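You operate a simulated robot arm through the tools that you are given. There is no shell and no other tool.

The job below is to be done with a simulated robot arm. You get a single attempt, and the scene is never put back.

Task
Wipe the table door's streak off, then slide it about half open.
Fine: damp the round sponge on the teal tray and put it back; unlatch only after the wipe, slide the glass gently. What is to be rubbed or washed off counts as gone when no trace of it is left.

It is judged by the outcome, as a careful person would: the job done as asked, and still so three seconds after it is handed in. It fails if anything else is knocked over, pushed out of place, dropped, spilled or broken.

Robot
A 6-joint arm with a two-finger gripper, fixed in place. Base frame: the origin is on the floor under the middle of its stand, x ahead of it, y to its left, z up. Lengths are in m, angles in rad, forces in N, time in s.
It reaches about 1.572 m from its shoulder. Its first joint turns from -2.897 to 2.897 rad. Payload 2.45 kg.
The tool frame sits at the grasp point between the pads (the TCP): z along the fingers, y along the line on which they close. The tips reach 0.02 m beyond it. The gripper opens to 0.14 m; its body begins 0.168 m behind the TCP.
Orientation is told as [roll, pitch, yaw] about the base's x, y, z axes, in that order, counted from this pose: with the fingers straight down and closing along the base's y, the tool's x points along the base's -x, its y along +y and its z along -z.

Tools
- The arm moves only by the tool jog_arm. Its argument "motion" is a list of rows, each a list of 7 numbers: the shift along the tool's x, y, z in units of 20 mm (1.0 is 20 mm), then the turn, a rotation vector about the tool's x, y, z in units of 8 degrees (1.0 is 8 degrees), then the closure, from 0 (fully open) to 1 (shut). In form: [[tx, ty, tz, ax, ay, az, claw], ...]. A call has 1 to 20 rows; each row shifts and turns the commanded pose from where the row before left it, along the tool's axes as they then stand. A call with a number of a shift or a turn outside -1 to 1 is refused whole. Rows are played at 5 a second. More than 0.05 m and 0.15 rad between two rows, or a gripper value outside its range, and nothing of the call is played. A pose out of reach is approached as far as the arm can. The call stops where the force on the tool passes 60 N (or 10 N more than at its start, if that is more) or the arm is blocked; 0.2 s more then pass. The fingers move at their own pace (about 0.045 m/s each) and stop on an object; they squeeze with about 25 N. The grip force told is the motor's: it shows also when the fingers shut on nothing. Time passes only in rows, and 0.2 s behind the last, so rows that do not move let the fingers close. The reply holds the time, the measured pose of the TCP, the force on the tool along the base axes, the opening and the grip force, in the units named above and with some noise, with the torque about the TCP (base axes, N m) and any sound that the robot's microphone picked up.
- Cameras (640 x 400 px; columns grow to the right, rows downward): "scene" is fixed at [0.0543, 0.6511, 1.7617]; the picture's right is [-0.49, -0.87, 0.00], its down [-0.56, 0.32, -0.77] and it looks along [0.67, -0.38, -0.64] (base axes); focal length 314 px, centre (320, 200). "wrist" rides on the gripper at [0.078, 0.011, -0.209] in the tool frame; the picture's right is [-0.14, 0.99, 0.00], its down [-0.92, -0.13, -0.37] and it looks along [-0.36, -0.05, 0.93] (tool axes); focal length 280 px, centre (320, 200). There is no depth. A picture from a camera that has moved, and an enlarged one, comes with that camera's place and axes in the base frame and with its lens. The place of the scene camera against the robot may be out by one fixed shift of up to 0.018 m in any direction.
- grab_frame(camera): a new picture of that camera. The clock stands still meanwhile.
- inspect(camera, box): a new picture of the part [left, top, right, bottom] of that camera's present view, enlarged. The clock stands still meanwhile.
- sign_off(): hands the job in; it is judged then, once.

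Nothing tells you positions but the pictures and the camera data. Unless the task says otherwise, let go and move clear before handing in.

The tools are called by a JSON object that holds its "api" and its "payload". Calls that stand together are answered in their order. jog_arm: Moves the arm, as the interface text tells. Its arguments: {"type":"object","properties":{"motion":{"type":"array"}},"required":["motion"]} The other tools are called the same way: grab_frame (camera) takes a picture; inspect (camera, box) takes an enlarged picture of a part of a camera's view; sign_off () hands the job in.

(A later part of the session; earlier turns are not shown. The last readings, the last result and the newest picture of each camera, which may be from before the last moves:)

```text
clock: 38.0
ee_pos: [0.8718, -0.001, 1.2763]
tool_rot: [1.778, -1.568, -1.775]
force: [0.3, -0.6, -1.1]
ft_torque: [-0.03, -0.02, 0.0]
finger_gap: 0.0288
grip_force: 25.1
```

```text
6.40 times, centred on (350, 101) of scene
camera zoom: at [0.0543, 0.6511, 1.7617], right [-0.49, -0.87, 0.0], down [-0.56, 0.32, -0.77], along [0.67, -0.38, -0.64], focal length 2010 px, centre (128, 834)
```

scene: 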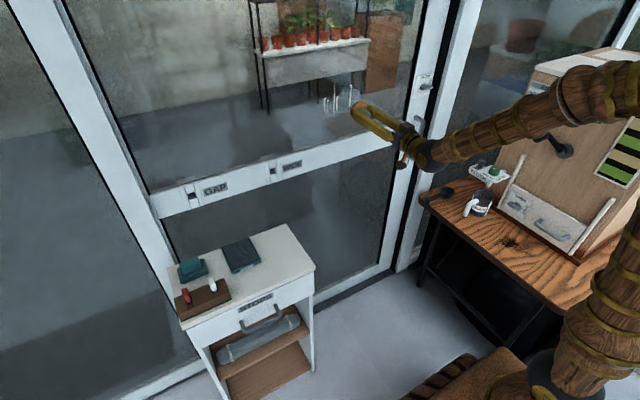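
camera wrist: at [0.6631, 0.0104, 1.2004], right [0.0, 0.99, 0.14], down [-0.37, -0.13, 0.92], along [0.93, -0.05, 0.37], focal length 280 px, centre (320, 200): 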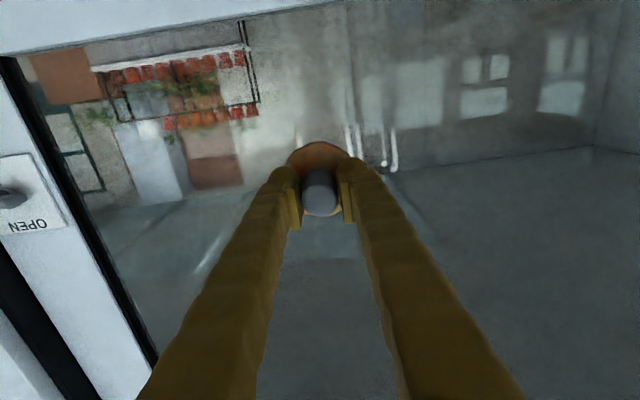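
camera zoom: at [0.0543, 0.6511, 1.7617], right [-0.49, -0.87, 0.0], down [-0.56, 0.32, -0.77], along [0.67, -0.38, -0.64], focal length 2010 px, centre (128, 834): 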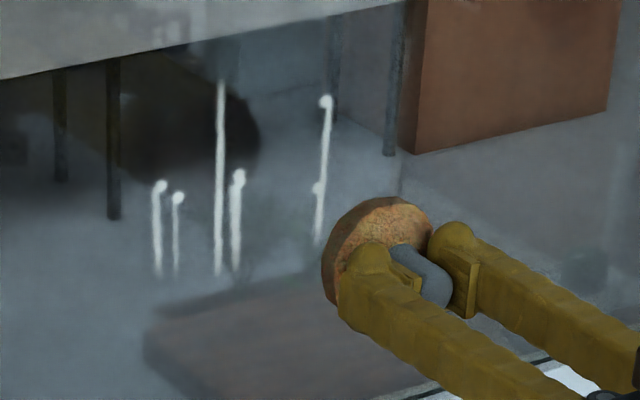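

The streaks span y≈-0.025 to 0.093 and z≈1.245 to 1.365 on the glass at x≈1.01. I'll position the sponge at the upper -y corner and approach to about 1 cm off.

{"api": "jog_arm", "payload": {"motion": [[-0.8, -0.25, 0, 0, 0, 0, 1], [-0.8, -0.25, 0, 0, 0, 0, 1], [-0.8, -0.25, 0, 0, 0, 0, 1], [-0.8, -0.25, 0, 0, 0, 0, 1], [-0.6, 0, 0.5, 0, 0, 0, 1], [0, 0, 0.7, 0, 0, 0, 1], [0, 0, 0.7, 0, 0, 0, 1], [0, 0, 0.6, 0, 0, 0, 1], [0, 0, 0.4, 0, 0, 0, 1], [0, 0, 0.3, 0, 0, 0, 1], [0, 0, 0, 0, 0, 0, 1]]}}

{"api": "inspect", "payload": {"camera": "scene", "box": [300, 70, 400, 132]}}

{"api": "grab_frame", "payload": {"camera": "wrist"}}

```text
clock: 40.4
ee_pos: [0.9376, -0.021, 1.3543]
tool_rot: [1.59, -1.57, -1.592]
force: [0.4, 0.0, -1.2]
ft_torque: [0.01, 0.02, 0.0]
finger_gap: 0.0288
grip_force: 25.0
```

```text
6.40 times, centred on (350, 101) of scene
camera zoom: at [0.0543, 0.6511, 1.7617], right [-0.49, -0.87, 0.0], down [-0.56, 0.32, -0.77], along [0.67, -0.38, -0.64], focal length 2010 px, centre (128, 834)
```

zoom: 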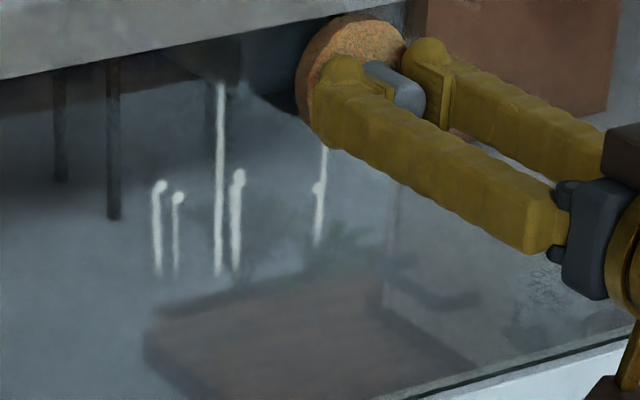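

```text
taken
camera wrist: at [0.728, -0.01, 1.2772], right [0.0, 0.99, 0.14], down [-0.37, -0.13, 0.92], along [0.93, -0.05, 0.36], focal length 280 px, centre (320, 200)
```

wrist: 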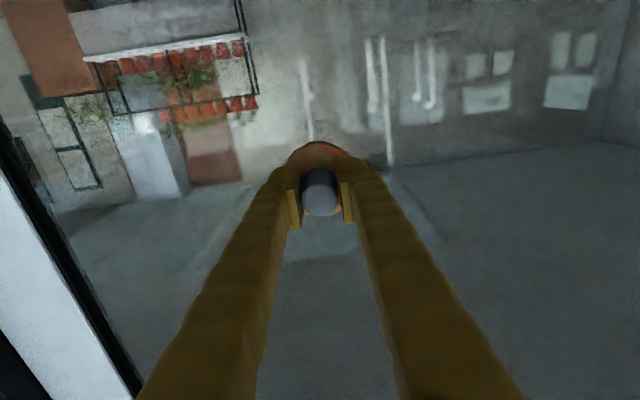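

I'm about 1.5 cm from the glass. Now I'll approach in small steps, watching the force.

{"api": "jog_arm", "payload": {"motion": [[0, 0, 0.15, 0, 0, 0, 1], [0, 0, 0.1, 0, 0, 0, 1], [0, 0, 0.1, 0, 0, 0, 1], [0, 0, 0.05, 0, 0, 0, 1], [0, 0, 0.05, 0, 0, 0, 1], [0, 0, 0, 0, 0, 0, 1]]}}

```text
clock: 41.8
ee_pos: [0.9463, -0.0218, 1.3544]
tool_rot: [1.422, -1.57, -1.425]
force: [0.1, 0.1, -0.9]
ft_torque: [-0.02, 0.02, 0.0]
finger_gap: 0.029
grip_force: 25.5
```

{"api": "jog_arm", "payload": {"motion": [[0, 0, 0.05, 0, 0, 0, 1], [0, 0, 0.05, 0, 0, 0, 1], [0, 0, 0.05, 0, 0, 0, 1], [0, 0, 0.05, 0, 0, 0, 1], [0, 0, 0, 0, 0, 0, 1]]}}

```text
clock: 43.0
ee_pos: [0.9496, -0.0217, 1.3544]
tool_rot: [1.453, -1.569, -1.454]
force: [-0.3, -0.2, -0.5]
ft_torque: [0.0, 0.03, -0.04]
finger_gap: 0.0286
grip_force: 25.1
```

{"api": "jog_arm", "payload": {"motion": [[0, 0, 0.05, 0, 0, 0, 1], [0, 0, 0.05, 0, 0, 0, 1], [0, 0, 0.05, 0, 0, 0, 1], [0, 0, 0, 0, 0, 0, 1]]}}

```text
clock: 44.0
ee_pos: [0.9514, -0.0213, 1.3533]
tool_rot: [1.403, -1.569, -1.404]
force: [-39.6, -2.0, -3.7]
ft_torque: [0.05, 0.12, -0.07]
finger_gap: 0.029
grip_force: 25.1
```

There's contact at x≈0.9515 with about 40 N. I'll back off to roughly 18 N and make a first downward stroke over the -y streak.

{"api": "jog_arm", "payload": {"motion": [[0, 0, -0.045, 0, 0, 0, 1], [0.2, 0, 0, 0, 0, 0, 1], [0.4, 0, 0, 0, 0, 0, 1], [0.4, 0, 0, 0, 0, 0, 1], [0.4, 0, 0, 0, 0, 0, 1], [0.4, 0, 0, 0, 0, 0, 1], [0, 0, 0, 0, 0, 0, 1]]}}

{"api": "inspect", "payload": {"camera": "scene", "box": [300, 70, 400, 132]}}

```text
clock: 45.6
ee_pos: [0.9513, -0.0212, 1.3153]
tool_rot: [0.894, -1.57, -0.893]
force: [-1.1, -0.8, -1.2]
ft_torque: [0.0, 0.0, 0.0]
finger_gap: 0.029
grip_force: 24.9
```

```text
6.40 times, centred on (350, 101) of scene
camera zoom: at [0.0543, 0.6511, 1.7617], right [-0.49, -0.87, 0.0], down [-0.56, 0.32, -0.77], along [0.67, -0.38, -0.64], focal length 2010 px, centre (128, 834)
```

zoom: 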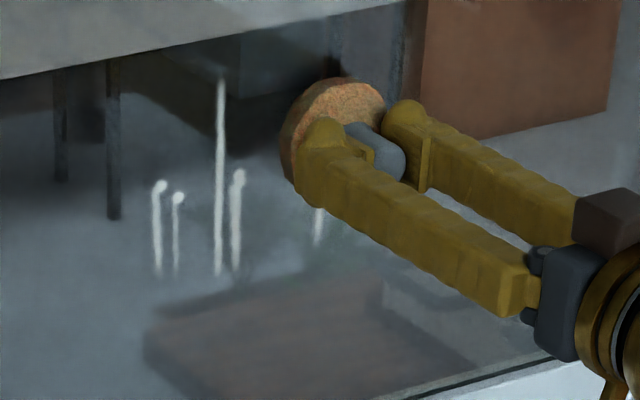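

Contact was nearly lost, so I'll press in by fractions of a millimetre to set a moderate force.

{"api": "jog_arm", "payload": {"motion": [[0, 0, 0.02, 0, 0, 0, 1], [0, 0, 0, 0, 0, 0, 1]]}}

{"api": "jog_arm", "payload": {"motion": [[0, 0, 0.01, 0, 0, 0, 1], [0, 0, 0, 0, 0, 0, 1]]}}

```text
clock: 46.2
ee_pos: [0.9521, -0.0206, 1.3164]
tool_rot: [1.126, -1.569, -1.126]
force: [-13.6, -5.6, -3.7]
ft_torque: [0.0, 0.15, -0.13]
finger_gap: 0.0286
grip_force: 24.9
```

```text
clock: 46.8
ee_pos: [0.9516, -0.0198, 1.3165]
tool_rot: [1.226, -1.569, -1.228]
force: [-24.4, -6.6, -5.9]
ft_torque: [-0.02, 0.29, -0.1]
finger_gap: 0.0287
grip_force: 25.1
```

About 24 N of contact now. Stroking down the rest of the -y streak.

{"api": "jog_arm", "payload": {"motion": [[0.2, 0, 0, 0, 0, 0, 1], [0.4, 0, 0, 0, 0, 0, 1], [0.4, 0, 0, 0, 0, 0, 1], [0.4, 0, 0, 0, 0, 0, 1], [0.4, 0, 0, 0, 0, 0, 1], [0.4, 0, 0, 0, 0, 0, 1], [0.4, 0, 0, 0, 0, 0, 1], [0.4, 0, 0, 0, 0, 0, 1], [0, 0, 0, 0, 0, 0, 1]]}}

{"api": "inspect", "payload": {"camera": "scene", "box": [300, 70, 400, 132]}}

```text
clock: 48.8
ee_pos: [0.9517, -0.0214, 1.2575]
tool_rot: [1.388, -1.568, -1.39]
force: [0.3, -0.6, 0.0]
ft_torque: [0.01, 0.01, 0.03]
finger_gap: 0.0288
grip_force: 25.1
```

```text
6.40 times, centred on (350, 101) of scene
camera zoom: at [0.0543, 0.6511, 1.7617], right [-0.49, -0.87, 0.0], down [-0.56, 0.32, -0.77], along [0.67, -0.38, -0.64], focal length 2010 px, centre (128, 834)
```

zoom: 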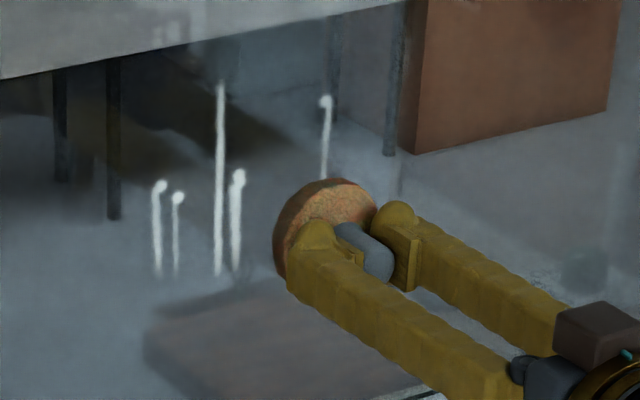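

The lower stroke lost contact: moving straight down drifts off the glass by about 1 mm per 50 mm. I'll re-press here and wipe upward in short segments, correcting for that slope.

{"api": "jog_arm", "payload": {"motion": [[0, 0, 0.03, 0, 0, 0, 1], [0, 0, 0, 0, 0, 0, 1]]}}

{"api": "jog_arm", "payload": {"motion": [[0, 0, 0.015, 0, 0, 0, 1], [0, 0, 0, 0, 0, 0, 1]]}}

```text
clock: 49.4
ee_pos: [0.9527, -0.0199, 1.2578]
tool_rot: [1.199, -1.569, -1.2]
force: [-20.2, 0.2, -2.5]
ft_torque: [0.04, 0.13, 0.0]
finger_gap: 0.0287
grip_force: 24.9
```

```text
clock: 50.0
ee_pos: [0.9517, -0.021, 1.2583]
tool_rot: [0.992, -1.571, -0.992]
force: [-35.8, 3.4, -6.3]
ft_torque: [0.0, 0.19, 0.1]
finger_gap: 0.0289
grip_force: 25.0
```

{"api": "jog_arm", "payload": {"motion": [[-0.4, 0, -0.004, 0, 0, 0, 1], [-0.4, 0, -0.004, 0, 0, 0, 1], [-0.4, 0, -0.004, 0, 0, 0, 1], [-0.4, 0, -0.004, 0, 0, 0, 1], [0, 0, 0, 0, 0, 0, 1]]}}

{"api": "inspect", "payload": {"camera": "scene", "box": [300, 70, 400, 132]}}

```text
clock: 51.2
ee_pos: [0.9523, -0.0213, 1.2893]
tool_rot: [2.188, -1.569, -2.19]
force: [-38.5, 0.0, -11.2]
ft_torque: [-0.01, 0.19, 0.08]
finger_gap: 0.0289
grip_force: 25.0
```

```text
6.40 times, centred on (350, 101) of scene
camera zoom: at [0.0543, 0.6511, 1.7617], right [-0.49, -0.87, 0.0], down [-0.56, 0.32, -0.77], along [0.67, -0.38, -0.64], focal length 2010 px, centre (128, 834)
```

zoom: 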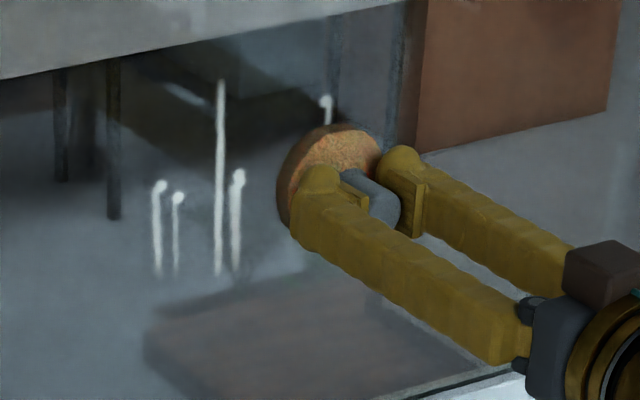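

{"api": "jog_arm", "payload": {"motion": [[-0.4, 0, -0.008, 0, 0, 0, 1], [-0.4, 0, -0.008, 0, 0, 0, 1], [-0.4, 0, -0.008, 0, 0, 0, 1], [-0.4, 0, -0.008, 0, 0, 0, 1], [-0.4, 0, -0.008, 0, 0, 0, 1], [0, 0, 0, 0, 0, 0, 1]]}}

{"api": "jog_arm", "payload": {"motion": [[-0.4, 0, -0.008, 0, 0, 0, 1], [-0.4, 0, -0.008, 0, 0, 0, 1], [-0.4, 0, -0.008, 0, 0, 0, 1], [-0.4, 0, -0.008, 0, 0, 0, 1], [0, 0, 0, 0, 0, 0, 1]]}}

{"api": "inspect", "payload": {"camera": "scene", "box": [300, 70, 400, 132]}}

{"api": "grab_frame", "payload": {"camera": "wrist"}}

```text
clock: 52.6
ee_pos: [0.9519, -0.0209, 1.33]
tool_rot: [1.726, -1.569, -1.726]
force: [-0.8, -0.6, 0.5]
ft_torque: [-0.01, 0.0, 0.03]
finger_gap: 0.0286
grip_force: 24.9
```

```text
clock: 53.8
ee_pos: [0.9513, -0.0211, 1.3625]
tool_rot: [1.474, -1.57, -1.474]
force: [0.4, -0.1, -1.3]
ft_torque: [-0.02, 0.03, -0.02]
finger_gap: 0.029
grip_force: 24.5
```

```text
6.40 times, centred on (350, 101) of scene
camera zoom: at [0.0543, 0.6511, 1.7617], right [-0.49, -0.87, 0.0], down [-0.56, 0.32, -0.77], along [0.67, -0.38, -0.64], focal length 2010 px, centre (128, 834)
```

zoom: 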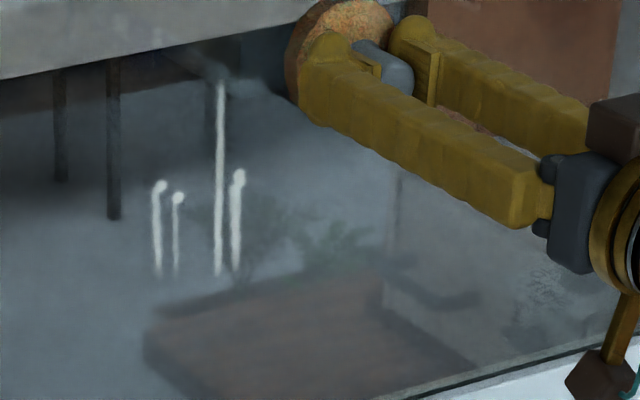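

```text
taken
camera wrist: at [0.7416, -0.0105, 1.2852], right [0.0, 0.99, 0.14], down [-0.37, -0.13, 0.92], along [0.93, -0.05, 0.36], focal length 280 px, centre (320, 200)
```

wrist: 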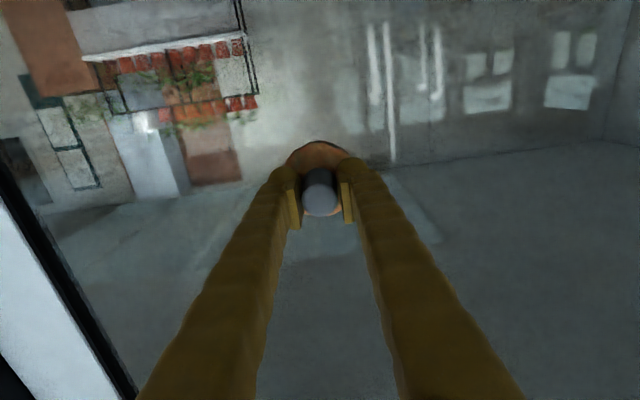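

It works: the -y streak is wiped below the sponge. Contact faded near the top, so I'll re-press here and go over the top part with a smaller slope correction.

{"api": "jog_arm", "payload": {"motion": [[0, 0, 0.02, 0, 0, 0, 1], [0, 0, 0, 0, 0, 0, 1]]}}

{"api": "jog_arm", "payload": {"motion": [[0, 0, 0.015, 0, 0, 0, 1], [0, 0, 0, 0, 0, 0, 1]]}}

```text
clock: 54.4
ee_pos: [0.9513, -0.0224, 1.3626]
tool_rot: [1.437, -1.57, -1.438]
force: [-0.9, -0.3, -0.5]
ft_torque: [-0.02, -0.01, -0.01]
finger_gap: 0.029
grip_force: 25.2
```

```text
clock: 55.0
ee_pos: [0.9511, -0.0219, 1.361]
tool_rot: [1.44, -1.569, -1.439]
force: [-1.1, 0.3, -0.1]
ft_torque: [-0.01, -0.04, -0.06]
finger_gap: 0.0288
grip_force: 25.3
```

{"api": "jog_arm", "payload": {"motion": [[0, 0, 0.015, 0, 0, 0, 1], [0, 0, 0, 0, 0, 0, 1]]}}

{"api": "jog_arm", "payload": {"motion": [[0, 0, 0.015, 0, 0, 0, 1], [0, 0, 0, 0, 0, 0, 1]]}}

```text
clock: 55.6
ee_pos: [0.9519, -0.022, 1.3614]
tool_rot: [1.415, -1.571, -1.416]
force: [-0.1, -0.1, -0.5]
ft_torque: [0.01, -0.01, 0.01]
finger_gap: 0.029
grip_force: 25.1
```

```text
clock: 56.2
ee_pos: [0.9522, -0.021, 1.3607]
tool_rot: [1.409, -1.569, -1.408]
force: [0.1, 0.1, 0.0]
ft_torque: [0.0, 0.04, 0.0]
finger_gap: 0.0289
grip_force: 25.9
```

{"api": "jog_arm", "payload": {"motion": [[0, 0, 0.015, 0, 0, 0, 1], [0, 0, 0, 0, 0, 0, 1]]}}

{"api": "jog_arm", "payload": {"motion": [[0, 0, 0.015, 0, 0, 0, 1], [0, 0, 0, 0, 0, 0, 1]]}}

```text
clock: 56.8
ee_pos: [0.952, -0.0202, 1.3613]
tool_rot: [1.331, -1.569, -1.332]
force: [-11.4, 1.3, -2.3]
ft_torque: [0.02, -0.16, 0.07]
finger_gap: 0.0287
grip_force: 25.0
```

```text
clock: 57.4
ee_pos: [0.9521, -0.0208, 1.3619]
tool_rot: [1.285, -1.569, -1.288]
force: [-7.1, -0.6, -4.0]
ft_torque: [0.02, -0.01, -0.03]
finger_gap: 0.0287
grip_force: 25.3
```

The sponge seems to be slipping slightly in the grip under the higher loads, so I'll keep the force around 15–25 N. Adding a little press and scrubbing the top part.

{"api": "jog_arm", "payload": {"motion": [[0, 0, 0.02, 0, 0, 0, 1], [0.3, 0, 0, 0, 0, 0, 1], [0.3, 0, 0, 0, 0, 0, 1], [0.3, 0, 0, 0, 0, 0, 1], [0, 0, 0, 0, 0, 0, 1]]}}

{"api": "jog_arm", "payload": {"motion": [[0.3, 0, 0, 0, 0, 0, 1], [0.4, 0, 0, 0, 0, 0, 1], [0.4, 0, 0, 0, 0, 0, 1], [0.4, 0, 0, 0, 0, 0, 1], [0, 0, 0, 0, 0, 0, 1]]}}

{"api": "inspect", "payload": {"camera": "scene", "box": [300, 70, 400, 132]}}

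```text
clock: 58.6
ee_pos: [0.9535, -0.02, 1.3428]
tool_rot: [1.06, -1.57, -1.061]
force: [-0.1, -0.1, -0.4]
ft_torque: [-0.03, 0.02, 0.02]
finger_gap: 0.0289
grip_force: 24.9
```

```text
clock: 59.8
ee_pos: [0.9521, -0.0215, 1.3137]
tool_rot: [1.56, -1.568, -1.56]
force: [-13.1, -1.1, 3.2]
ft_torque: [0.01, -0.09, -0.01]
finger_gap: 0.0288
grip_force: 25.2
```

```text
6.40 times, centred on (350, 101) of scene
camera zoom: at [0.0543, 0.6511, 1.7617], right [-0.49, -0.87, 0.0], down [-0.56, 0.32, -0.77], along [0.67, -0.38, -0.64], focal length 2010 px, centre (128, 834)
```

zoom: 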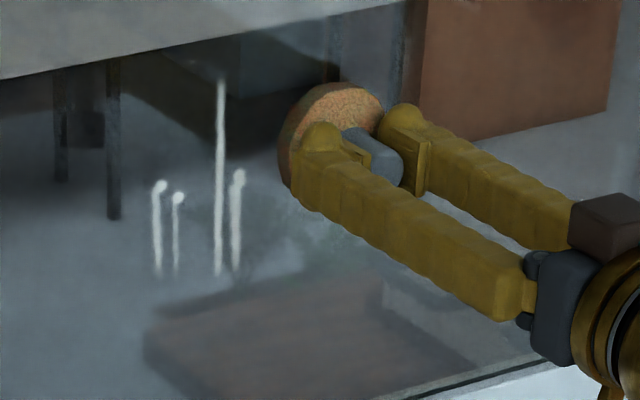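

{"api": "jog_arm", "payload": {"motion": [[0, 0, 0.025, 0, 0, 0, 1], [-0.3, 0, 0, 0, 0, 0, 1], [-0.4, 0, 0, 0, 0, 0, 1], [-0.4, 0, 0, 0, 0, 0, 1], [-0.4, 0, 0, 0, 0, 0, 1], [0, 0, 0, 0, 0, 0, 1]]}}

{"api": "jog_arm", "payload": {"motion": [[-0.3, 0, 0.01, 0, 0, 0, 1], [-0.4, 0, 0.01, 0, 0, 0, 1], [-0.3, 0, 0.01, 0, 0, 0, 1], [0, 0, 0, 0, 0, 0, 1]]}}

{"api": "inspect", "payload": {"camera": "scene", "box": [300, 70, 400, 132]}}

```text
clock: 61.2
ee_pos: [0.9525, -0.0204, 1.3439]
tool_rot: [1.631, -1.57, -1.631]
force: [-25.2, 0.3, -8.8]
ft_torque: [-0.04, 0.18, 0.06]
finger_gap: 0.0288
grip_force: 24.9
```

```text
clock: 62.2
ee_pos: [0.953, -0.021, 1.3637]
tool_rot: [2.024, -1.567, -2.024]
force: [-30.1, -1.5, -10.4]
ft_torque: [0.03, 0.26, -0.01]
finger_gap: 0.0289
grip_force: 25.1
```

```text
6.40 times, centred on (350, 101) of scene
camera zoom: at [0.0543, 0.6511, 1.7617], right [-0.49, -0.87, 0.0], down [-0.56, 0.32, -0.77], along [0.67, -0.38, -0.64], focal length 2010 px, centre (128, 834)
```

zoom: 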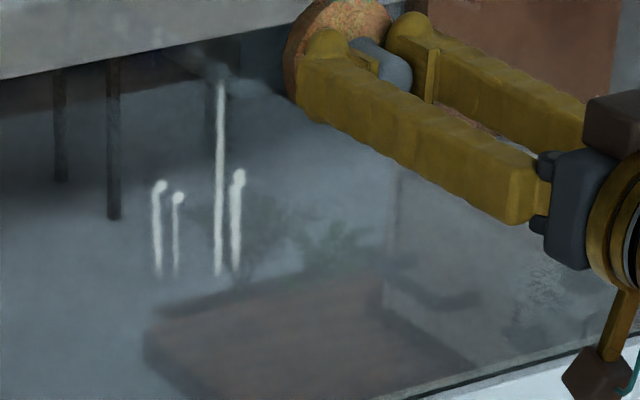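

Contact held at 25–30 N. Now I'll move across in +y along the top toward the long streaks, then stroke down.

{"api": "jog_arm", "payload": {"motion": [[0, 0.3, 0, 0, 0, 0, 1], [0, 0.4, 0, 0, 0, 0, 1], [0, 0.4, 0, 0, 0, 0, 1], [0, 0.4, 0, 0, 0, 0, 1], [0, 0, 0, 0, 0, 0, 1]]}}

{"api": "jog_arm", "payload": {"motion": [[0, 0.4, 0, 0, 0, 0, 1], [0, 0.4, 0, 0, 0, 0, 1], [0, 0.4, 0, 0, 0, 0, 1], [0, 0.4, 0, 0, 0, 0, 1], [0, 0.2, 0, 0, 0, 0, 1], [0, 0, 0, 0, 0, 0, 1]]}}

{"api": "inspect", "payload": {"camera": "scene", "box": [300, 70, 400, 132]}}

```text
clock: 63.4
ee_pos: [0.9538, 0.0099, 1.3635]
tool_rot: [2.081, -1.57, -2.082]
force: [-31.0, -9.4, 2.9]
ft_torque: [0.04, -0.14, -0.21]
finger_gap: 0.0289
grip_force: 24.9
```

```text
clock: 64.8
ee_pos: [0.9546, 0.0445, 1.3641]
tool_rot: [1.374, -1.57, -1.375]
force: [-14.4, -4.0, -0.8]
ft_torque: [0.04, -0.01, 0.01]
finger_gap: 0.0292
grip_force: 24.7
```

```text
6.40 times, centred on (350, 101) of scene
camera zoom: at [0.0543, 0.6511, 1.7617], right [-0.49, -0.87, 0.0], down [-0.56, 0.32, -0.77], along [0.67, -0.38, -0.64], focal length 2010 px, centre (128, 834)
```

zoom: 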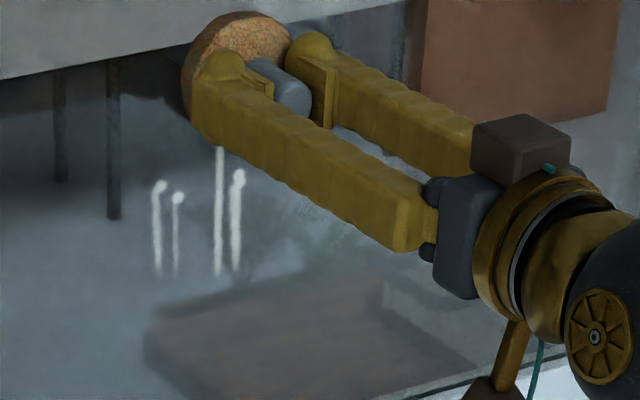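

The -y streak is fully gone. Now stroking down the long pair at y≈0.045, with a slight inward correction.

{"api": "jog_arm", "payload": {"motion": [[0, 0, 0.015, 0, 0, 0, 1], [0.3, 0, 0.004, 0, 0, 0, 1], [0.4, 0, 0.004, 0, 0, 0, 1], [0.4, 0, 0.004, 0, 0, 0, 1], [0.4, 0, 0.004, 0, 0, 0, 1], [0, 0, 0, 0, 0, 0, 1]]}}

{"api": "jog_arm", "payload": {"motion": [[0.4, 0, 0.004, 0, 0, 0, 1], [0.4, 0, 0.004, 0, 0, 0, 1], [0.4, 0, 0.004, 0, 0, 0, 1], [0.4, 0, 0.004, 0, 0, 0, 1], [0, 0, 0, 0, 0, 0, 1]]}}

{"api": "inspect", "payload": {"camera": "scene", "box": [300, 70, 400, 132]}}

```text
clock: 66.2
ee_pos: [0.9539, 0.0462, 1.3336]
tool_rot: [1.845, -1.568, -1.846]
force: [-20.1, 0.5, 7.8]
ft_torque: [0.03, -0.18, 0.07]
finger_gap: 0.0292
grip_force: 24.9
```

```text
clock: 67.4
ee_pos: [0.9542, 0.0443, 1.3031]
tool_rot: [2.355, -1.569, -2.354]
force: [-38.8, 0.2, 16.2]
ft_torque: [0.01, -0.1, -0.02]
finger_gap: 0.0292
grip_force: 24.7
```

```text
6.40 times, centred on (350, 101) of scene
camera zoom: at [0.0543, 0.6511, 1.7617], right [-0.49, -0.87, 0.0], down [-0.56, 0.32, -0.77], along [0.67, -0.38, -0.64], focal length 2010 px, centre (128, 834)
```

zoom: 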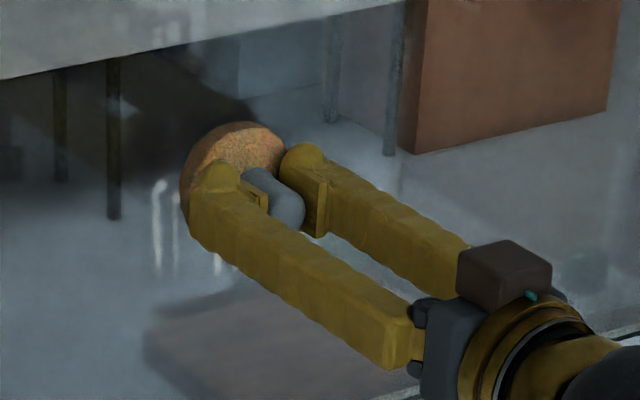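

Wiping well; the upper part of the long streak is clean. Continuing down past the bottom ends.

{"api": "jog_arm", "payload": {"motion": [[0.4, 0, 0, 0, 0, 0, 1], [0.4, 0, 0, 0, 0, 0, 1], [0.4, 0, 0.002, 0, 0, 0, 1], [0.4, 0, 0.002, 0, 0, 0, 1], [0, 0, 0, 0, 0, 0, 1]]}}

{"api": "jog_arm", "payload": {"motion": [[0.4, 0, 0.002, 0, 0, 0, 1], [0.4, 0, 0.002, 0, 0, 0, 1], [0.4, 0, 0.002, 0, 0, 0, 1], [0.4, 0, 0.002, 0, 0, 0, 1], [0, 0, 0, 0, 0, 0, 1]]}}

{"api": "inspect", "payload": {"camera": "scene", "box": [300, 70, 400, 132]}}

```text
clock: 68.6
ee_pos: [0.9546, 0.0456, 1.271]
tool_rot: [2.102, -1.569, -2.101]
force: [-27.0, -0.9, 10.7]
ft_torque: [-0.05, -0.09, -0.09]
finger_gap: 0.0294
grip_force: 24.9
```

```text
clock: 69.8
ee_pos: [0.9547, 0.044, 1.2368]
tool_rot: [1.002, -1.569, -1.004]
force: [-20.4, 1.7, 5.5]
ft_torque: [-0.01, 0.11, 0.05]
finger_gap: 0.029
grip_force: 24.9
```

```text
6.40 times, centred on (350, 101) of scene
camera zoom: at [0.0543, 0.6511, 1.7617], right [-0.49, -0.87, 0.0], down [-0.56, 0.32, -0.77], along [0.67, -0.38, -0.64], focal length 2010 px, centre (128, 834)
```

zoom: 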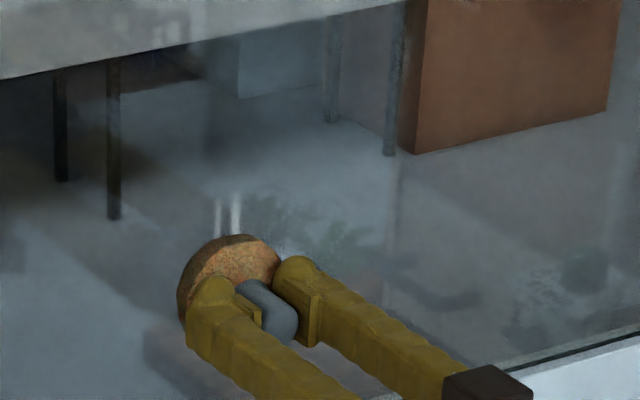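

The left pair seems to have vanished too, and something remains above the sponge. I'll look closer from both cameras.

{"api": "inspect", "payload": {"camera": "scene", "box": [310, 85, 360, 125]}}

{"api": "grab_frame", "payload": {"camera": "wrist"}}

{"api": "inspect", "payload": {"camera": "wrist", "box": [240, 60, 440, 220]}}

```text
10.00 times, centred on (335, 105) of scene
camera zoom: at [0.0543, 0.6511, 1.7617], right [-0.49, -0.87, 0.0], down [-0.56, 0.32, -0.77], along [0.67, -0.38, -0.64], focal length 3141 px, centre (170, 1150)
```

zoom: 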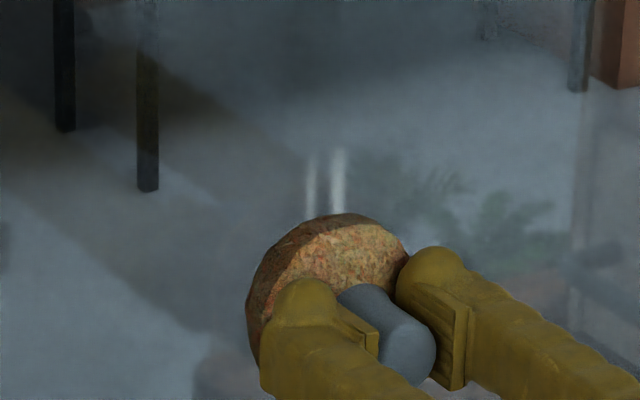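

```text
taken
camera wrist: at [0.7454, 0.0563, 1.1595], right [0.0, 0.99, 0.14], down [-0.37, -0.13, 0.92], along [0.93, -0.05, 0.36], focal length 280 px, centre (320, 200)
```

wrist: 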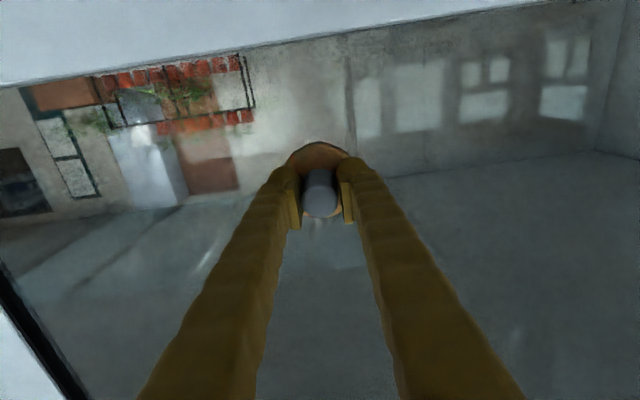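

```text
2.50 times, centred on (340, 140) of wrist
camera zoom: at [0.7454, 0.0563, 1.1595], right [0.0, 0.99, 0.14], down [-0.37, -0.13, 0.92], along [0.93, -0.05, 0.36], focal length 701 px, centre (270, 350)
```

zoom: 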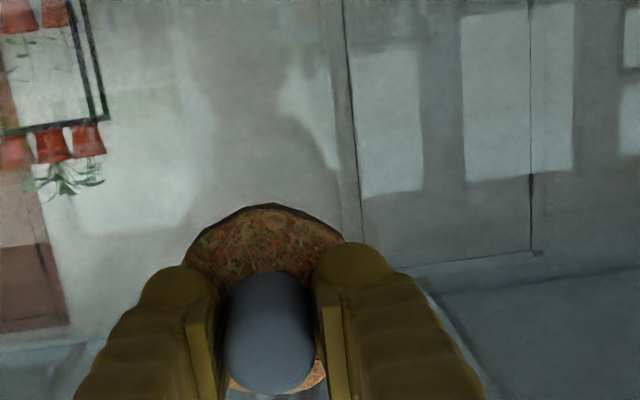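

A faint remnant of the long pair shows just above the sponge, so I'll go back up over it with the same light pressure.

{"api": "jog_arm", "payload": {"motion": [[0, 0, 0.01, 0, 0, 0, 1], [-0.4, 0, 0, 0, 0, 0, 1], [-0.4, 0, 0, 0, 0, 0, 1], [-0.4, 0, 0, 0, 0, 0, 1], [-0.4, 0, 0, 0, 0, 0, 1], [0, 0, 0, 0, 0, 0, 1]]}}

{"api": "inspect", "payload": {"camera": "scene", "box": [300, 70, 400, 132]}}

{"api": "jog_arm", "payload": {"motion": [[-0.4, 0, 0, 0, 0, 0, 1], [-0.4, 0, 0, 0, 0, 0, 1], [-0.4, 0, 0, 0, 0, 0, 1], [-0.4, 0, 0, 0, 0, 0, 1], [0, 0, 0, 0, 0, 0, 1]]}}

{"api": "inspect", "payload": {"camera": "scene", "box": [300, 70, 400, 132]}}

```text
clock: 71.2
ee_pos: [0.9542, 0.0456, 1.2689]
tool_rot: [2.129, -1.569, -2.133]
force: [-20.2, -1.9, -5.4]
ft_torque: [-0.02, 0.17, 0.0]
finger_gap: 0.0297
grip_force: 25.1
```

```text
6.40 times, centred on (350, 101) of scene
camera zoom: at [0.0543, 0.6511, 1.7617], right [-0.49, -0.87, 0.0], down [-0.56, 0.32, -0.77], along [0.67, -0.38, -0.64], focal length 2010 px, centre (128, 834)
```

zoom: 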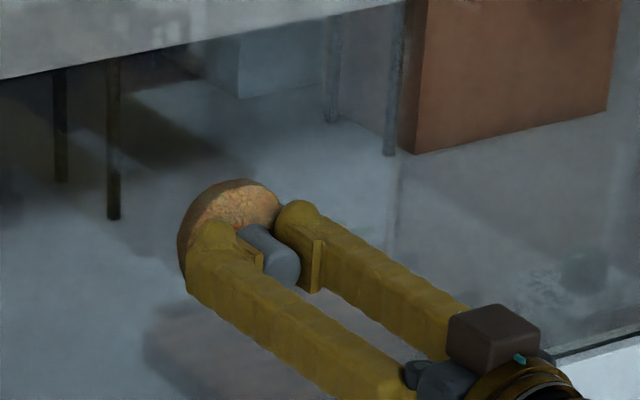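

```text
clock: 72.4
ee_pos: [0.9551, 0.0458, 1.3019]
tool_rot: [2.198, -1.566, -2.2]
force: [-8.5, -0.7, 0.1]
ft_torque: [0.01, -0.08, -0.03]
finger_gap: 0.0296
grip_force: 25.0
```

```text
6.40 times, centred on (350, 101) of scene
camera zoom: at [0.0543, 0.6511, 1.7617], right [-0.49, -0.87, 0.0], down [-0.56, 0.32, -0.77], along [0.67, -0.38, -0.64], focal length 2010 px, centre (128, 834)
```

zoom: 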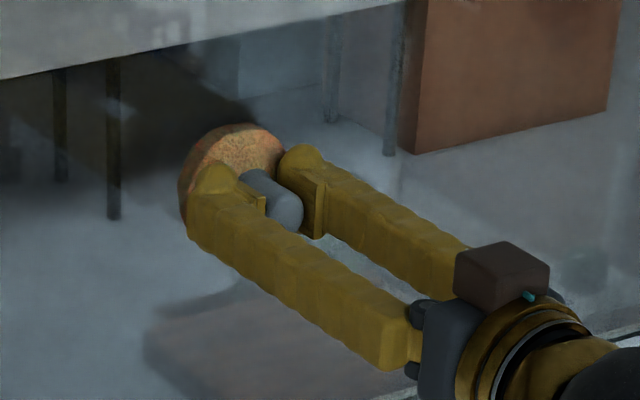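

No streak is visible now. I'll back the sponge off the glass and inspect the whole wiped area.

{"api": "jog_arm", "payload": {"motion": [[0, 0, -0.3, 0, 0, 0, 1], [0, 0, -0.6, 0, 0, 0, 1], [0, 0, -0.8, 0, 0, 0, 1], [0, 0, -0.8, 0, 0, 0, 1], [0.5, 0, -0.5, 0, 0, 0, 1], [0.8, 0, 0, 0, 0, 0, 1], [0.8, 0, 0, 0, 0, 0, 1], [0.8, 0, 0, 0, 0, 0, 1], [0, 0, 0, 0, 0, 0, 1]]}}

{"api": "inspect", "payload": {"camera": "scene", "box": [300, 70, 400, 132]}}

{"api": "inspect", "payload": {"camera": "scene", "box": [315, 78, 360, 118]}}

{"api": "grab_frame", "payload": {"camera": "wrist"}}

{"api": "grab_frame", "payload": {"camera": "scene"}}

```text
clock: 74.4
ee_pos: [0.8945, 0.0464, 1.2448]
tool_rot: [1.261, -1.57, -1.261]
force: [-1.0, 0.6, -0.6]
ft_torque: [0.0, 0.02, -0.01]
finger_gap: 0.0292
grip_force: 25.2
```

```text
6.40 times, centred on (350, 101) of scene
camera zoom: at [0.0543, 0.6511, 1.7617], right [-0.49, -0.87, 0.0], down [-0.56, 0.32, -0.77], along [0.67, -0.38, -0.64], focal length 2010 px, centre (128, 834)
```

zoom: 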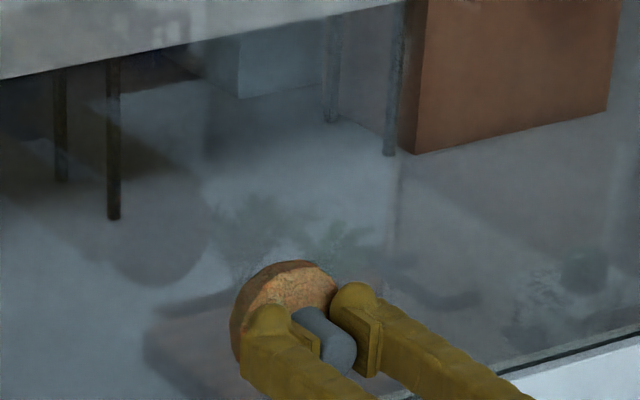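

```text
10.00 times, centred on (338, 98) of scene
camera zoom: at [0.0543, 0.6511, 1.7617], right [-0.49, -0.87, 0.0], down [-0.56, 0.32, -0.77], along [0.67, -0.38, -0.64], focal length 3141 px, centre (145, 1220)
```

zoom: 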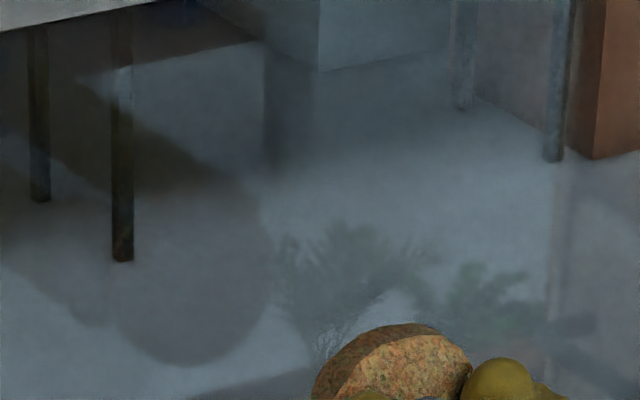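

```text
taken
camera wrist: at [0.6855, 0.0575, 1.1671], right [0.0, 0.99, 0.14], down [-0.37, -0.13, 0.92], along [0.93, -0.05, 0.36], focal length 280 px, centre (320, 200)
```

wrist: 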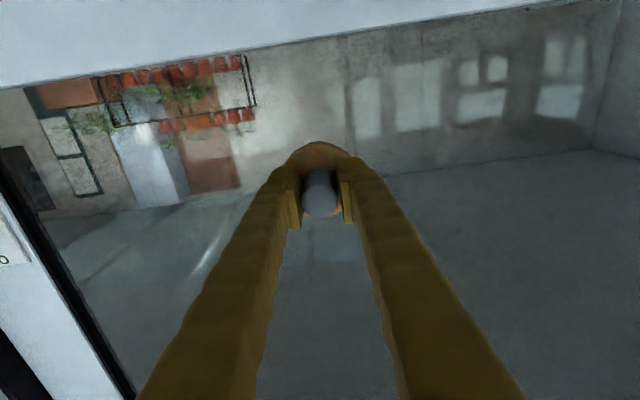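

```text
taken
```

scene: 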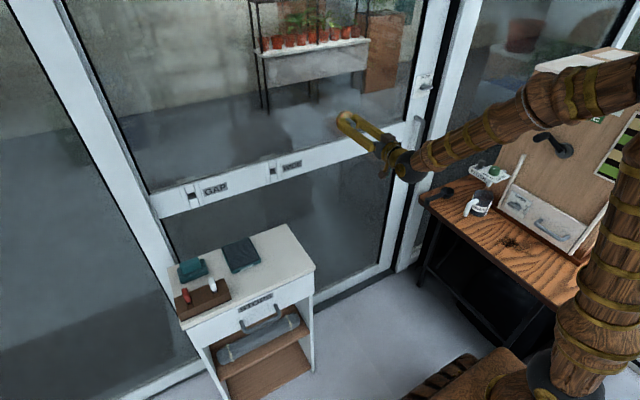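

Both views look clean, but the bottom ends are partly hidden by the sponge. I'll shift the arm sideways to see that spot before putting the sponge away.

{"api": "jog_arm", "payload": {"motion": [[0, -0.9, -0.5, 0, 0, 0, 1], [0, -0.9, -0.5, 0, 0, 0, 1], [0, -0.8, -0.5, 0, 0, 0, 1], [0.5, -0.8, 0, 0, 0, 0, 1], [0.5, -0.8, 0, 0, 0, 0, 1], [0, 0, 0, 0, 0, 0, 1]]}}

{"api": "inspect", "payload": {"camera": "scene", "box": [315, 75, 363, 120]}}

{"api": "inspect", "payload": {"camera": "wrist", "box": [240, 0, 560, 220]}}

```text
clock: 75.8
ee_pos: [0.8663, -0.038, 1.2227]
tool_rot: [1.521, -1.569, -1.523]
force: [0.4, -0.2, -0.1]
ft_torque: [-0.02, 0.01, 0.04]
finger_gap: 0.0293
grip_force: 25.1
```

```text
8.89 times, centred on (339, 98) of scene
camera zoom: at [0.0543, 0.6511, 1.7617], right [-0.49, -0.87, 0.0], down [-0.56, 0.32, -0.77], along [0.67, -0.38, -0.64], focal length 2792 px, centre (151, 1111)
```

zoom: 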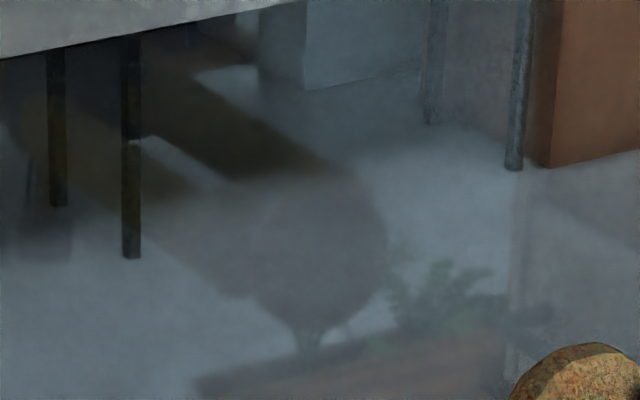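

```text
1.82 times, centred on (400, 110) of wrist
camera zoom: at [0.6571, -0.0275, 1.1468], right [0.0, 0.99, 0.14], down [-0.37, -0.13, 0.92], along [0.93, -0.05, 0.36], focal length 510 px, centre (174, 364)
```

zoom: 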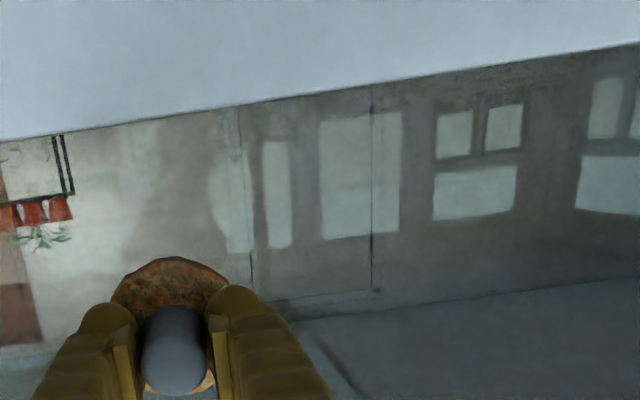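

The glass looks clean everywhere. For safety I'll do one more light pass over the +y side (y≈0.085), where the sponge only grazed.

{"api": "jog_arm", "payload": {"motion": [[-0.8, 0.85, 0.3, 0, 0, 0, 1], [-0.8, 0.85, 0.5, 0, 0, 0, 1], [-0.8, 0.85, 0.5, 0, 0, 0, 1], [-0.8, 0.9, 0.5, 0, 0, 0, 1], [-0.8, 0.9, 0.5, 0, 0, 0, 1], [-0.8, 0.9, 0.5, 0, 0, 0, 1], [-0.7, 0.9, 0.5, 0, 0, 0, 1], [0, 0, 0.4, 0, 0, 0, 1], [0, 0, 0.3, 0, 0, 0, 1], [0, 0, 0.1, 0, 0, 0, 1], [0, 0, 0, 0, 0, 0, 1]]}}

```text
clock: 78.2
ee_pos: [0.9467, 0.0847, 1.3347]
tool_rot: [1.445, -1.569, -1.447]
force: [-0.4, 0.2, -0.2]
ft_torque: [-0.01, 0.02, -0.01]
finger_gap: 0.0295
grip_force: 24.8
```

{"api": "jog_arm", "payload": {"motion": [[0, 0, 0.1, 0, 0, 0, 1], [0, 0, 0.1, 0, 0, 0, 1], [0, 0, 0.05, 0, 0, 0, 1], [0, 0, 0.05, 0, 0, 0, 1], [0, 0, 0.03, 0, 0, 0, 1], [0, 0, 0, 0, 0, 0, 1]]}}

{"api": "jog_arm", "payload": {"motion": [[0, 0, 0.03, 0, 0, 0, 1], [0, 0, 0, 0, 0, 0, 1]]}}

```text
clock: 79.6
ee_pos: [0.9545, 0.0849, 1.3332]
tool_rot: [1.405, -1.57, -1.405]
force: [1.1, 0.4, -1.4]
ft_torque: [0.0, 0.01, -0.05]
finger_gap: 0.0296
grip_force: 25.3
```

```text
clock: 80.2
ee_pos: [0.9539, 0.084, 1.3334]
tool_rot: [1.439, -1.568, -1.437]
force: [-6.1, -2.2, -0.6]
ft_torque: [0.05, -0.11, 0.0]
finger_gap: 0.0292
grip_force: 25.1
```

{"api": "jog_arm", "payload": {"motion": [[0, 0, 0.025, 0, 0, 0, 1], [0.4, 0, 0.003, 0, 0, 0, 1], [0.4, 0, 0.003, 0, 0, 0, 1], [0.4, 0, 0.003, 0, 0, 0, 1], [0.4, 0, 0.003, 0, 0, 0, 1], [0, 0, 0, 0, 0, 0, 1]]}}

{"api": "jog_arm", "payload": {"motion": [[0.4, 0, 0.003, 0, 0, 0, 1], [0.4, 0, 0.003, 0, 0, 0, 1], [0.4, 0, 0.003, 0, 0, 0, 1], [0.4, 0, 0.003, 0, 0, 0, 1], [0, 0, 0, 0, 0, 0, 1]]}}

{"api": "jog_arm", "payload": {"motion": [[0.4, 0, 0.003, 0, 0, 0, 1], [0.4, 0, 0.003, 0, 0, 0, 1], [0.4, 0, 0.003, 0, 0, 0, 1], [0.4, 0, 0.003, 0, 0, 0, 1], [0, 0, 0, 0, 0, 0, 1]]}}

```text
clock: 81.6
ee_pos: [0.9561, 0.0842, 1.3024]
tool_rot: [1.705, -1.569, -1.706]
force: [-38.0, -0.2, 11.8]
ft_torque: [0.02, -0.29, 0.06]
finger_gap: 0.0293
grip_force: 24.8
```

```text
clock: 82.1
ee_pos: [0.9539, 0.0843, 1.2953]
tool_rot: [2.447, -1.567, -2.45]
force: [-29.0, -1.5, 3.3]
ft_torque: [0.01, 0.27, -0.11]
finger_gap: 0.0293
grip_force: 24.8
stopped in row 2: the force on the tool passed its limit at 65 N (the readings are from after the stop); the commanded pose is now the measured one
```

```text
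clock: 82.7
ee_pos: [0.9554, 0.0855, 1.2815]
tool_rot: [2.75, -1.566, -2.751]
force: [-32.0, -1.8, 4.8]
ft_torque: [-0.02, 0.29, -0.01]
finger_gap: 0.0294
grip_force: 25.0
stopped in row 3: the force on the tool passed its limit at 67 N (the readings are from after the stop); the commanded pose is now the measured one
```

The force rose too high, so I'll ease off and finish the lower part gently.

{"api": "jog_arm", "payload": {"motion": [[0, 0, -0.02, 0, 0, 0, 1], [0, 0, 0, 0, 0, 0, 1]]}}

```text
clock: 83.3
ee_pos: [0.9557, 0.0853, 1.281]
tool_rot: [2.799, -1.564, -2.799]
force: [-34.6, -0.9, 4.0]
ft_torque: [-0.04, 0.09, -0.02]
finger_gap: 0.0292
grip_force: 24.5
```

{"api": "jog_arm", "payload": {"motion": [[0, 0, -0.03, 0, 0, 0, 1], [0.3, 0, 0, 0, 0, 0, 1], [0.3, 0, 0, 0, 0, 0, 1], [0, 0, 0, 0, 0, 0, 1]]}}

```text
clock: 84.3
ee_pos: [0.9554, 0.0854, 1.2698]
tool_rot: [2.788, -1.566, -2.789]
force: [-12.9, -1.2, 4.5]
ft_torque: [-0.04, -0.01, -0.03]
finger_gap: 0.0297
grip_force: 24.8
```

{"api": "jog_arm", "payload": {"motion": [[0.3, 0, 0, 0, 0, 0, 1], [0.3, 0, 0, 0, 0, 0, 1], [0.3, 0, 0, 0, 0, 0, 1], [0.3, 0, 0, 0, 0, 0, 1], [0.3, 0, 0, 0, 0, 0, 1], [0, 0, 0, 0, 0, 0, 1]]}}

```text
clock: 85.7
ee_pos: [0.954, 0.0845, 1.2389]
tool_rot: [2.735, -1.566, -2.734]
force: [0.0, -0.6, -0.8]
ft_torque: [-0.04, -0.01, -0.03]
finger_gap: 0.0294
grip_force: 24.9
```

The extra pass is done. I'll back away and return to y≈0 so I can pitch the tool down again through the in-plane path.

{"api": "jog_arm", "payload": {"motion": [[0, 0, -0.4, 0, 0, 0, 1], [0, 0, -0.8, 0, 0, 0, 1], [0, 0, -0.9, 0, 0, 0, 1], [-0.4, -0.7, -0.9, 0, 0, 0, 1], [-0.4, -0.7, -0.9, 0, 0, 0, 1], [-0.4, -0.7, -0.4, 0, 0, 0, 1], [-0.4, -0.7, 0, 0, 0, 0, 1], [-0.3, -0.7, 0, 0, 0, 0, 1], [0, -0.725, 0, 0, 0, 0, 1], [0, 0, 0, 0, 0, 0, 1], [0, 0, 0, 0, 0, 0, 1]]}}

{"api": "inspect", "payload": {"camera": "scene", "box": [300, 70, 400, 132]}}

```text
clock: 88.1
ee_pos: [0.8688, -0.0002, 1.2786]
tool_rot: [2.78, -1.565, -2.78]
force: [0.0, 0.1, 0.0]
ft_torque: [0.01, -0.01, 0.01]
finger_gap: 0.0294
grip_force: 25.2
```

```text
6.40 times, centred on (350, 101) of scene
camera zoom: at [0.0543, 0.6511, 1.7617], right [-0.49, -0.87, 0.0], down [-0.56, 0.32, -0.77], along [0.67, -0.38, -0.64], focal length 2010 px, centre (128, 834)
```

zoom: 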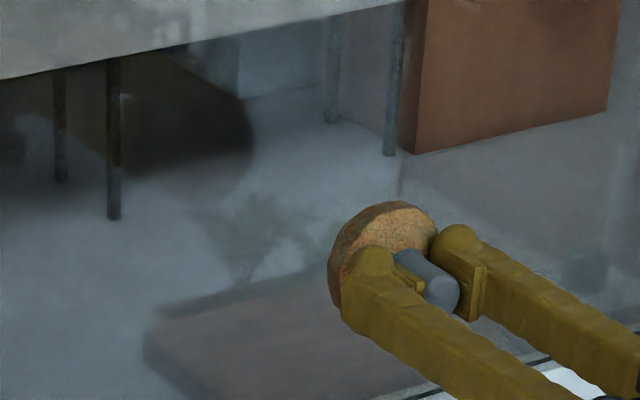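

Clean glass, and I'm centred at y=0. Pitching the tool back down now.

{"api": "jog_arm", "payload": {"motion": [[0, 0, 0, 0, 1, 0, 1], [0, 0, 0, 0, 1, 0, 1], [0, 0, 0, 0, 1, 0, 1], [0, 0, 0, 0, 1, 0, 1], [0, 0, 0, 0, 1, 0, 1], [0, 0, 0, 0, 1, 0, 1], [0, 0, 0, 0, 0, 0, 1]]}}

```text
clock: 89.7
ee_pos: [0.8676, -0.0001, 1.2776]
tool_rot: [0.002, -0.737, 0.0]
force: [0.2, -0.1, -0.2]
ft_torque: [0.04, 0.0, 0.01]
finger_gap: 0.0292
grip_force: 24.6
```

{"api": "jog_arm", "payload": {"motion": [[0, 0.9, 0, 0, 0.88, 0, 1], [0, 0.9, 0, 0, 0.88, 0, 1], [0, 0.9, 0, 0, 0.88, 0, 1], [0, 0.9, 0, 0, 0.88, 0, 1], [0, 0.9, 0, 0, 0.88, 0, 1], [0, 0.9, 0, 0, 0.88, 0, 1], [0.4, 0.9, 0.3, 0, 0, 0, 1], [0.4, 0.9, 0.5, 0, 0, 0, 1], [0.4, 0.9, 0.5, 0, 0, 0, 1], [0.4, 0.9, 0.5, 0, 0, 0, 1], [0.4, 0.9, 0.5, 0, 0, 0, 1], [0.4, 0.9, 0.5, 0, 0, 0, 1], [0.4, 0.9, 0.5, 0, 0, 0, 1], [0.4, 0.9, 0.5, 0, 0, 0, 1], [0.4, 0.9, 0.5, 0, 0, 0, 1], [0.4, 0.9, 0.5, 0, 0, 0, 1], [0.4, 0.9, 0.5, 0, 0, 0, 1], [0.4, 0.9, 0.5, 0, 0, 0, 1], [0, 0, 0, 0, 0, 0, 1]]}}

{"api": "grab_frame", "payload": {"camera": "scene"}}

{"api": "grab_frame", "payload": {"camera": "wrist"}}

```text
clock: 93.7
ee_pos: [0.7723, 0.3237, 1.1594]
tool_rot: [0.002, -0.002, 0.0]
force: [-0.4, -0.3, -0.1]
ft_torque: [0.01, 0.02, 0.01]
finger_gap: 0.029
grip_force: 25.2
```

```text
taken
```

scene: 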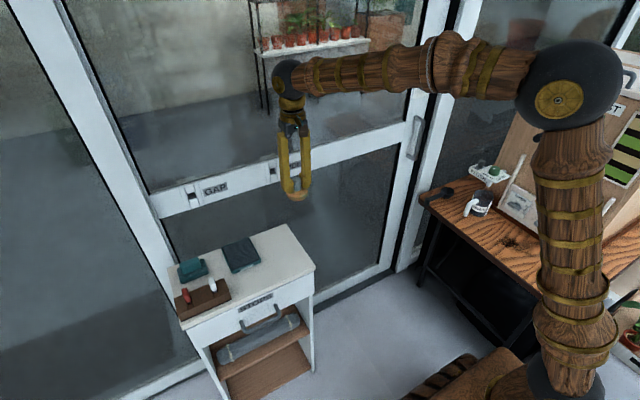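

```text
taken
camera wrist: at [0.6941, 0.3341, 1.3696], right [0.14, 0.99, 0.0], down [0.92, -0.13, 0.37], along [0.37, -0.05, -0.93], focal length 280 px, centre (320, 200)
```

wrist: 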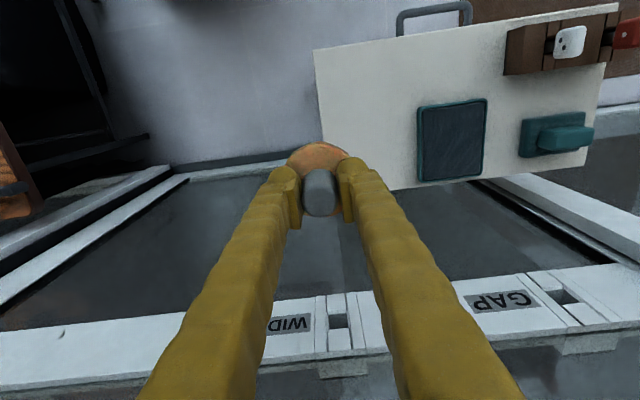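

Now moving over the sponge's original spot (0.754, 0.404) and descending to just above the tabletop.

{"api": "jog_arm", "payload": {"motion": [[0.18, 0.806, 0.4, 0, 0, 0, 1], [0.18, 0.806, 0.4, 0, 0, 0, 1], [0.18, 0.806, 0.4, 0, 0, 0, 1], [0.18, 0.806, 0.4, 0, 0, 0, 1], [0.18, 0.806, 0.4, 0, 0, 0, 1], [0, 0, 0.8, 0, 0, 0, 1], [0, 0, 0.8, 0, 0, 0, 1], [0, 0, 0.8, 0, 0, 0, 1], [0, 0, 0.8, 0, 0, 0, 1], [0, 0, 0.8, 0, 0, 0, 1], [0, 0, 0.8, 0, 0, 0, 1], [0, 0, 0.8, 0, 0, 0, 1], [0, 0, 0.8, 0, 0, 0, 1], [0, 0, 0.6, 0, 0, 0, 1], [0, 0, 0.3, 0, 0, 0, 1], [0, 0, 0.1, 0, 0, 0, 1], [0, 0, 0, 0, 0, 0, 1]]}}

{"api": "inspect", "payload": {"camera": "scene", "box": [200, 200, 336, 290]}}

{"api": "inspect", "payload": {"camera": "wrist", "box": [220, 120, 420, 245]}}

```text
clock: 97.3
ee_pos: [0.7569, 0.4061, 0.9731]
tool_rot: [0.002, -0.001, -0.001]
force: [-1.0, -1.0, -0.7]
ft_torque: [0.0, 0.0, 0.01]
finger_gap: 0.0291
grip_force: 25.0
```

```text
4.44 times, centred on (268, 245) of scene
camera zoom: at [0.0543, 0.6511, 1.7617], right [-0.49, -0.87, 0.0], down [-0.56, 0.32, -0.77], along [0.67, -0.38, -0.64], focal length 1396 px, centre (551, 0)
```

zoom: 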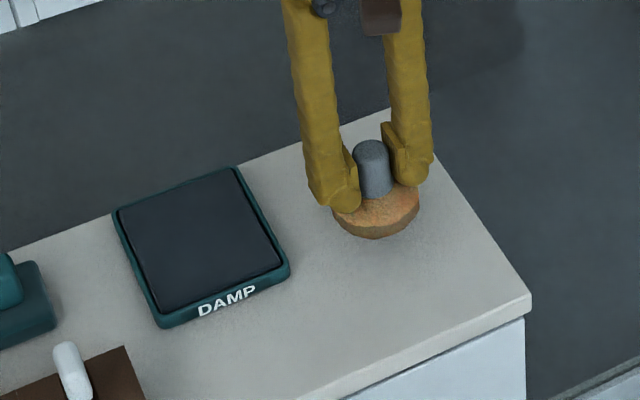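

```text
3.20 times, centred on (320, 182) of wrist
camera zoom: at [0.677, 0.416, 1.1831], right [0.14, 0.99, 0.0], down [0.92, -0.13, 0.37], along [0.37, -0.05, -0.93], focal length 897 px, centre (320, 256)
```

zoom: 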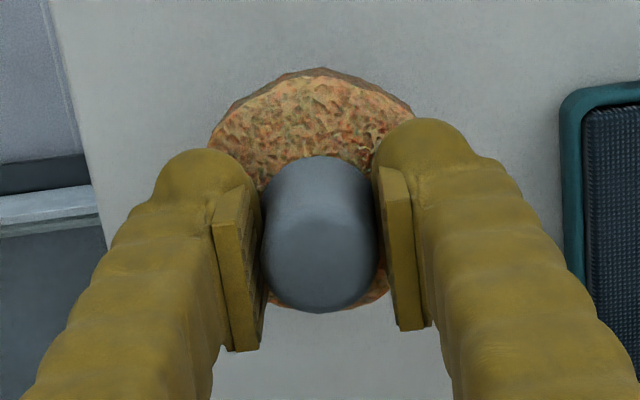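

{"api": "jog_arm", "payload": {"motion": [[0.1, -0.07, 0.2, 0, 0, 0, 1], [0, 0, 0.2, 0, 0, 0, 1], [0, 0, 0.2, 0, 0, 0, 1], [0, 0, 0.2, 0, 0, 0, 1], [0, 0, 0.1, 0, 0, 0, 1], [0, 0, 0.1, 0, 0, 0, 1], [0, 0, 0.05, 0, 0, 0, 1], [0, 0, 0, 0, 0, 0, 1]]}}

```text
clock: 99.1
ee_pos: [0.7529, 0.4046, 0.9521]
tool_rot: [0.001, -0.002, -0.001]
force: [-0.5, 0.4, -0.5]
ft_torque: [-0.02, -0.01, -0.01]
finger_gap: 0.029
grip_force: 24.7
```

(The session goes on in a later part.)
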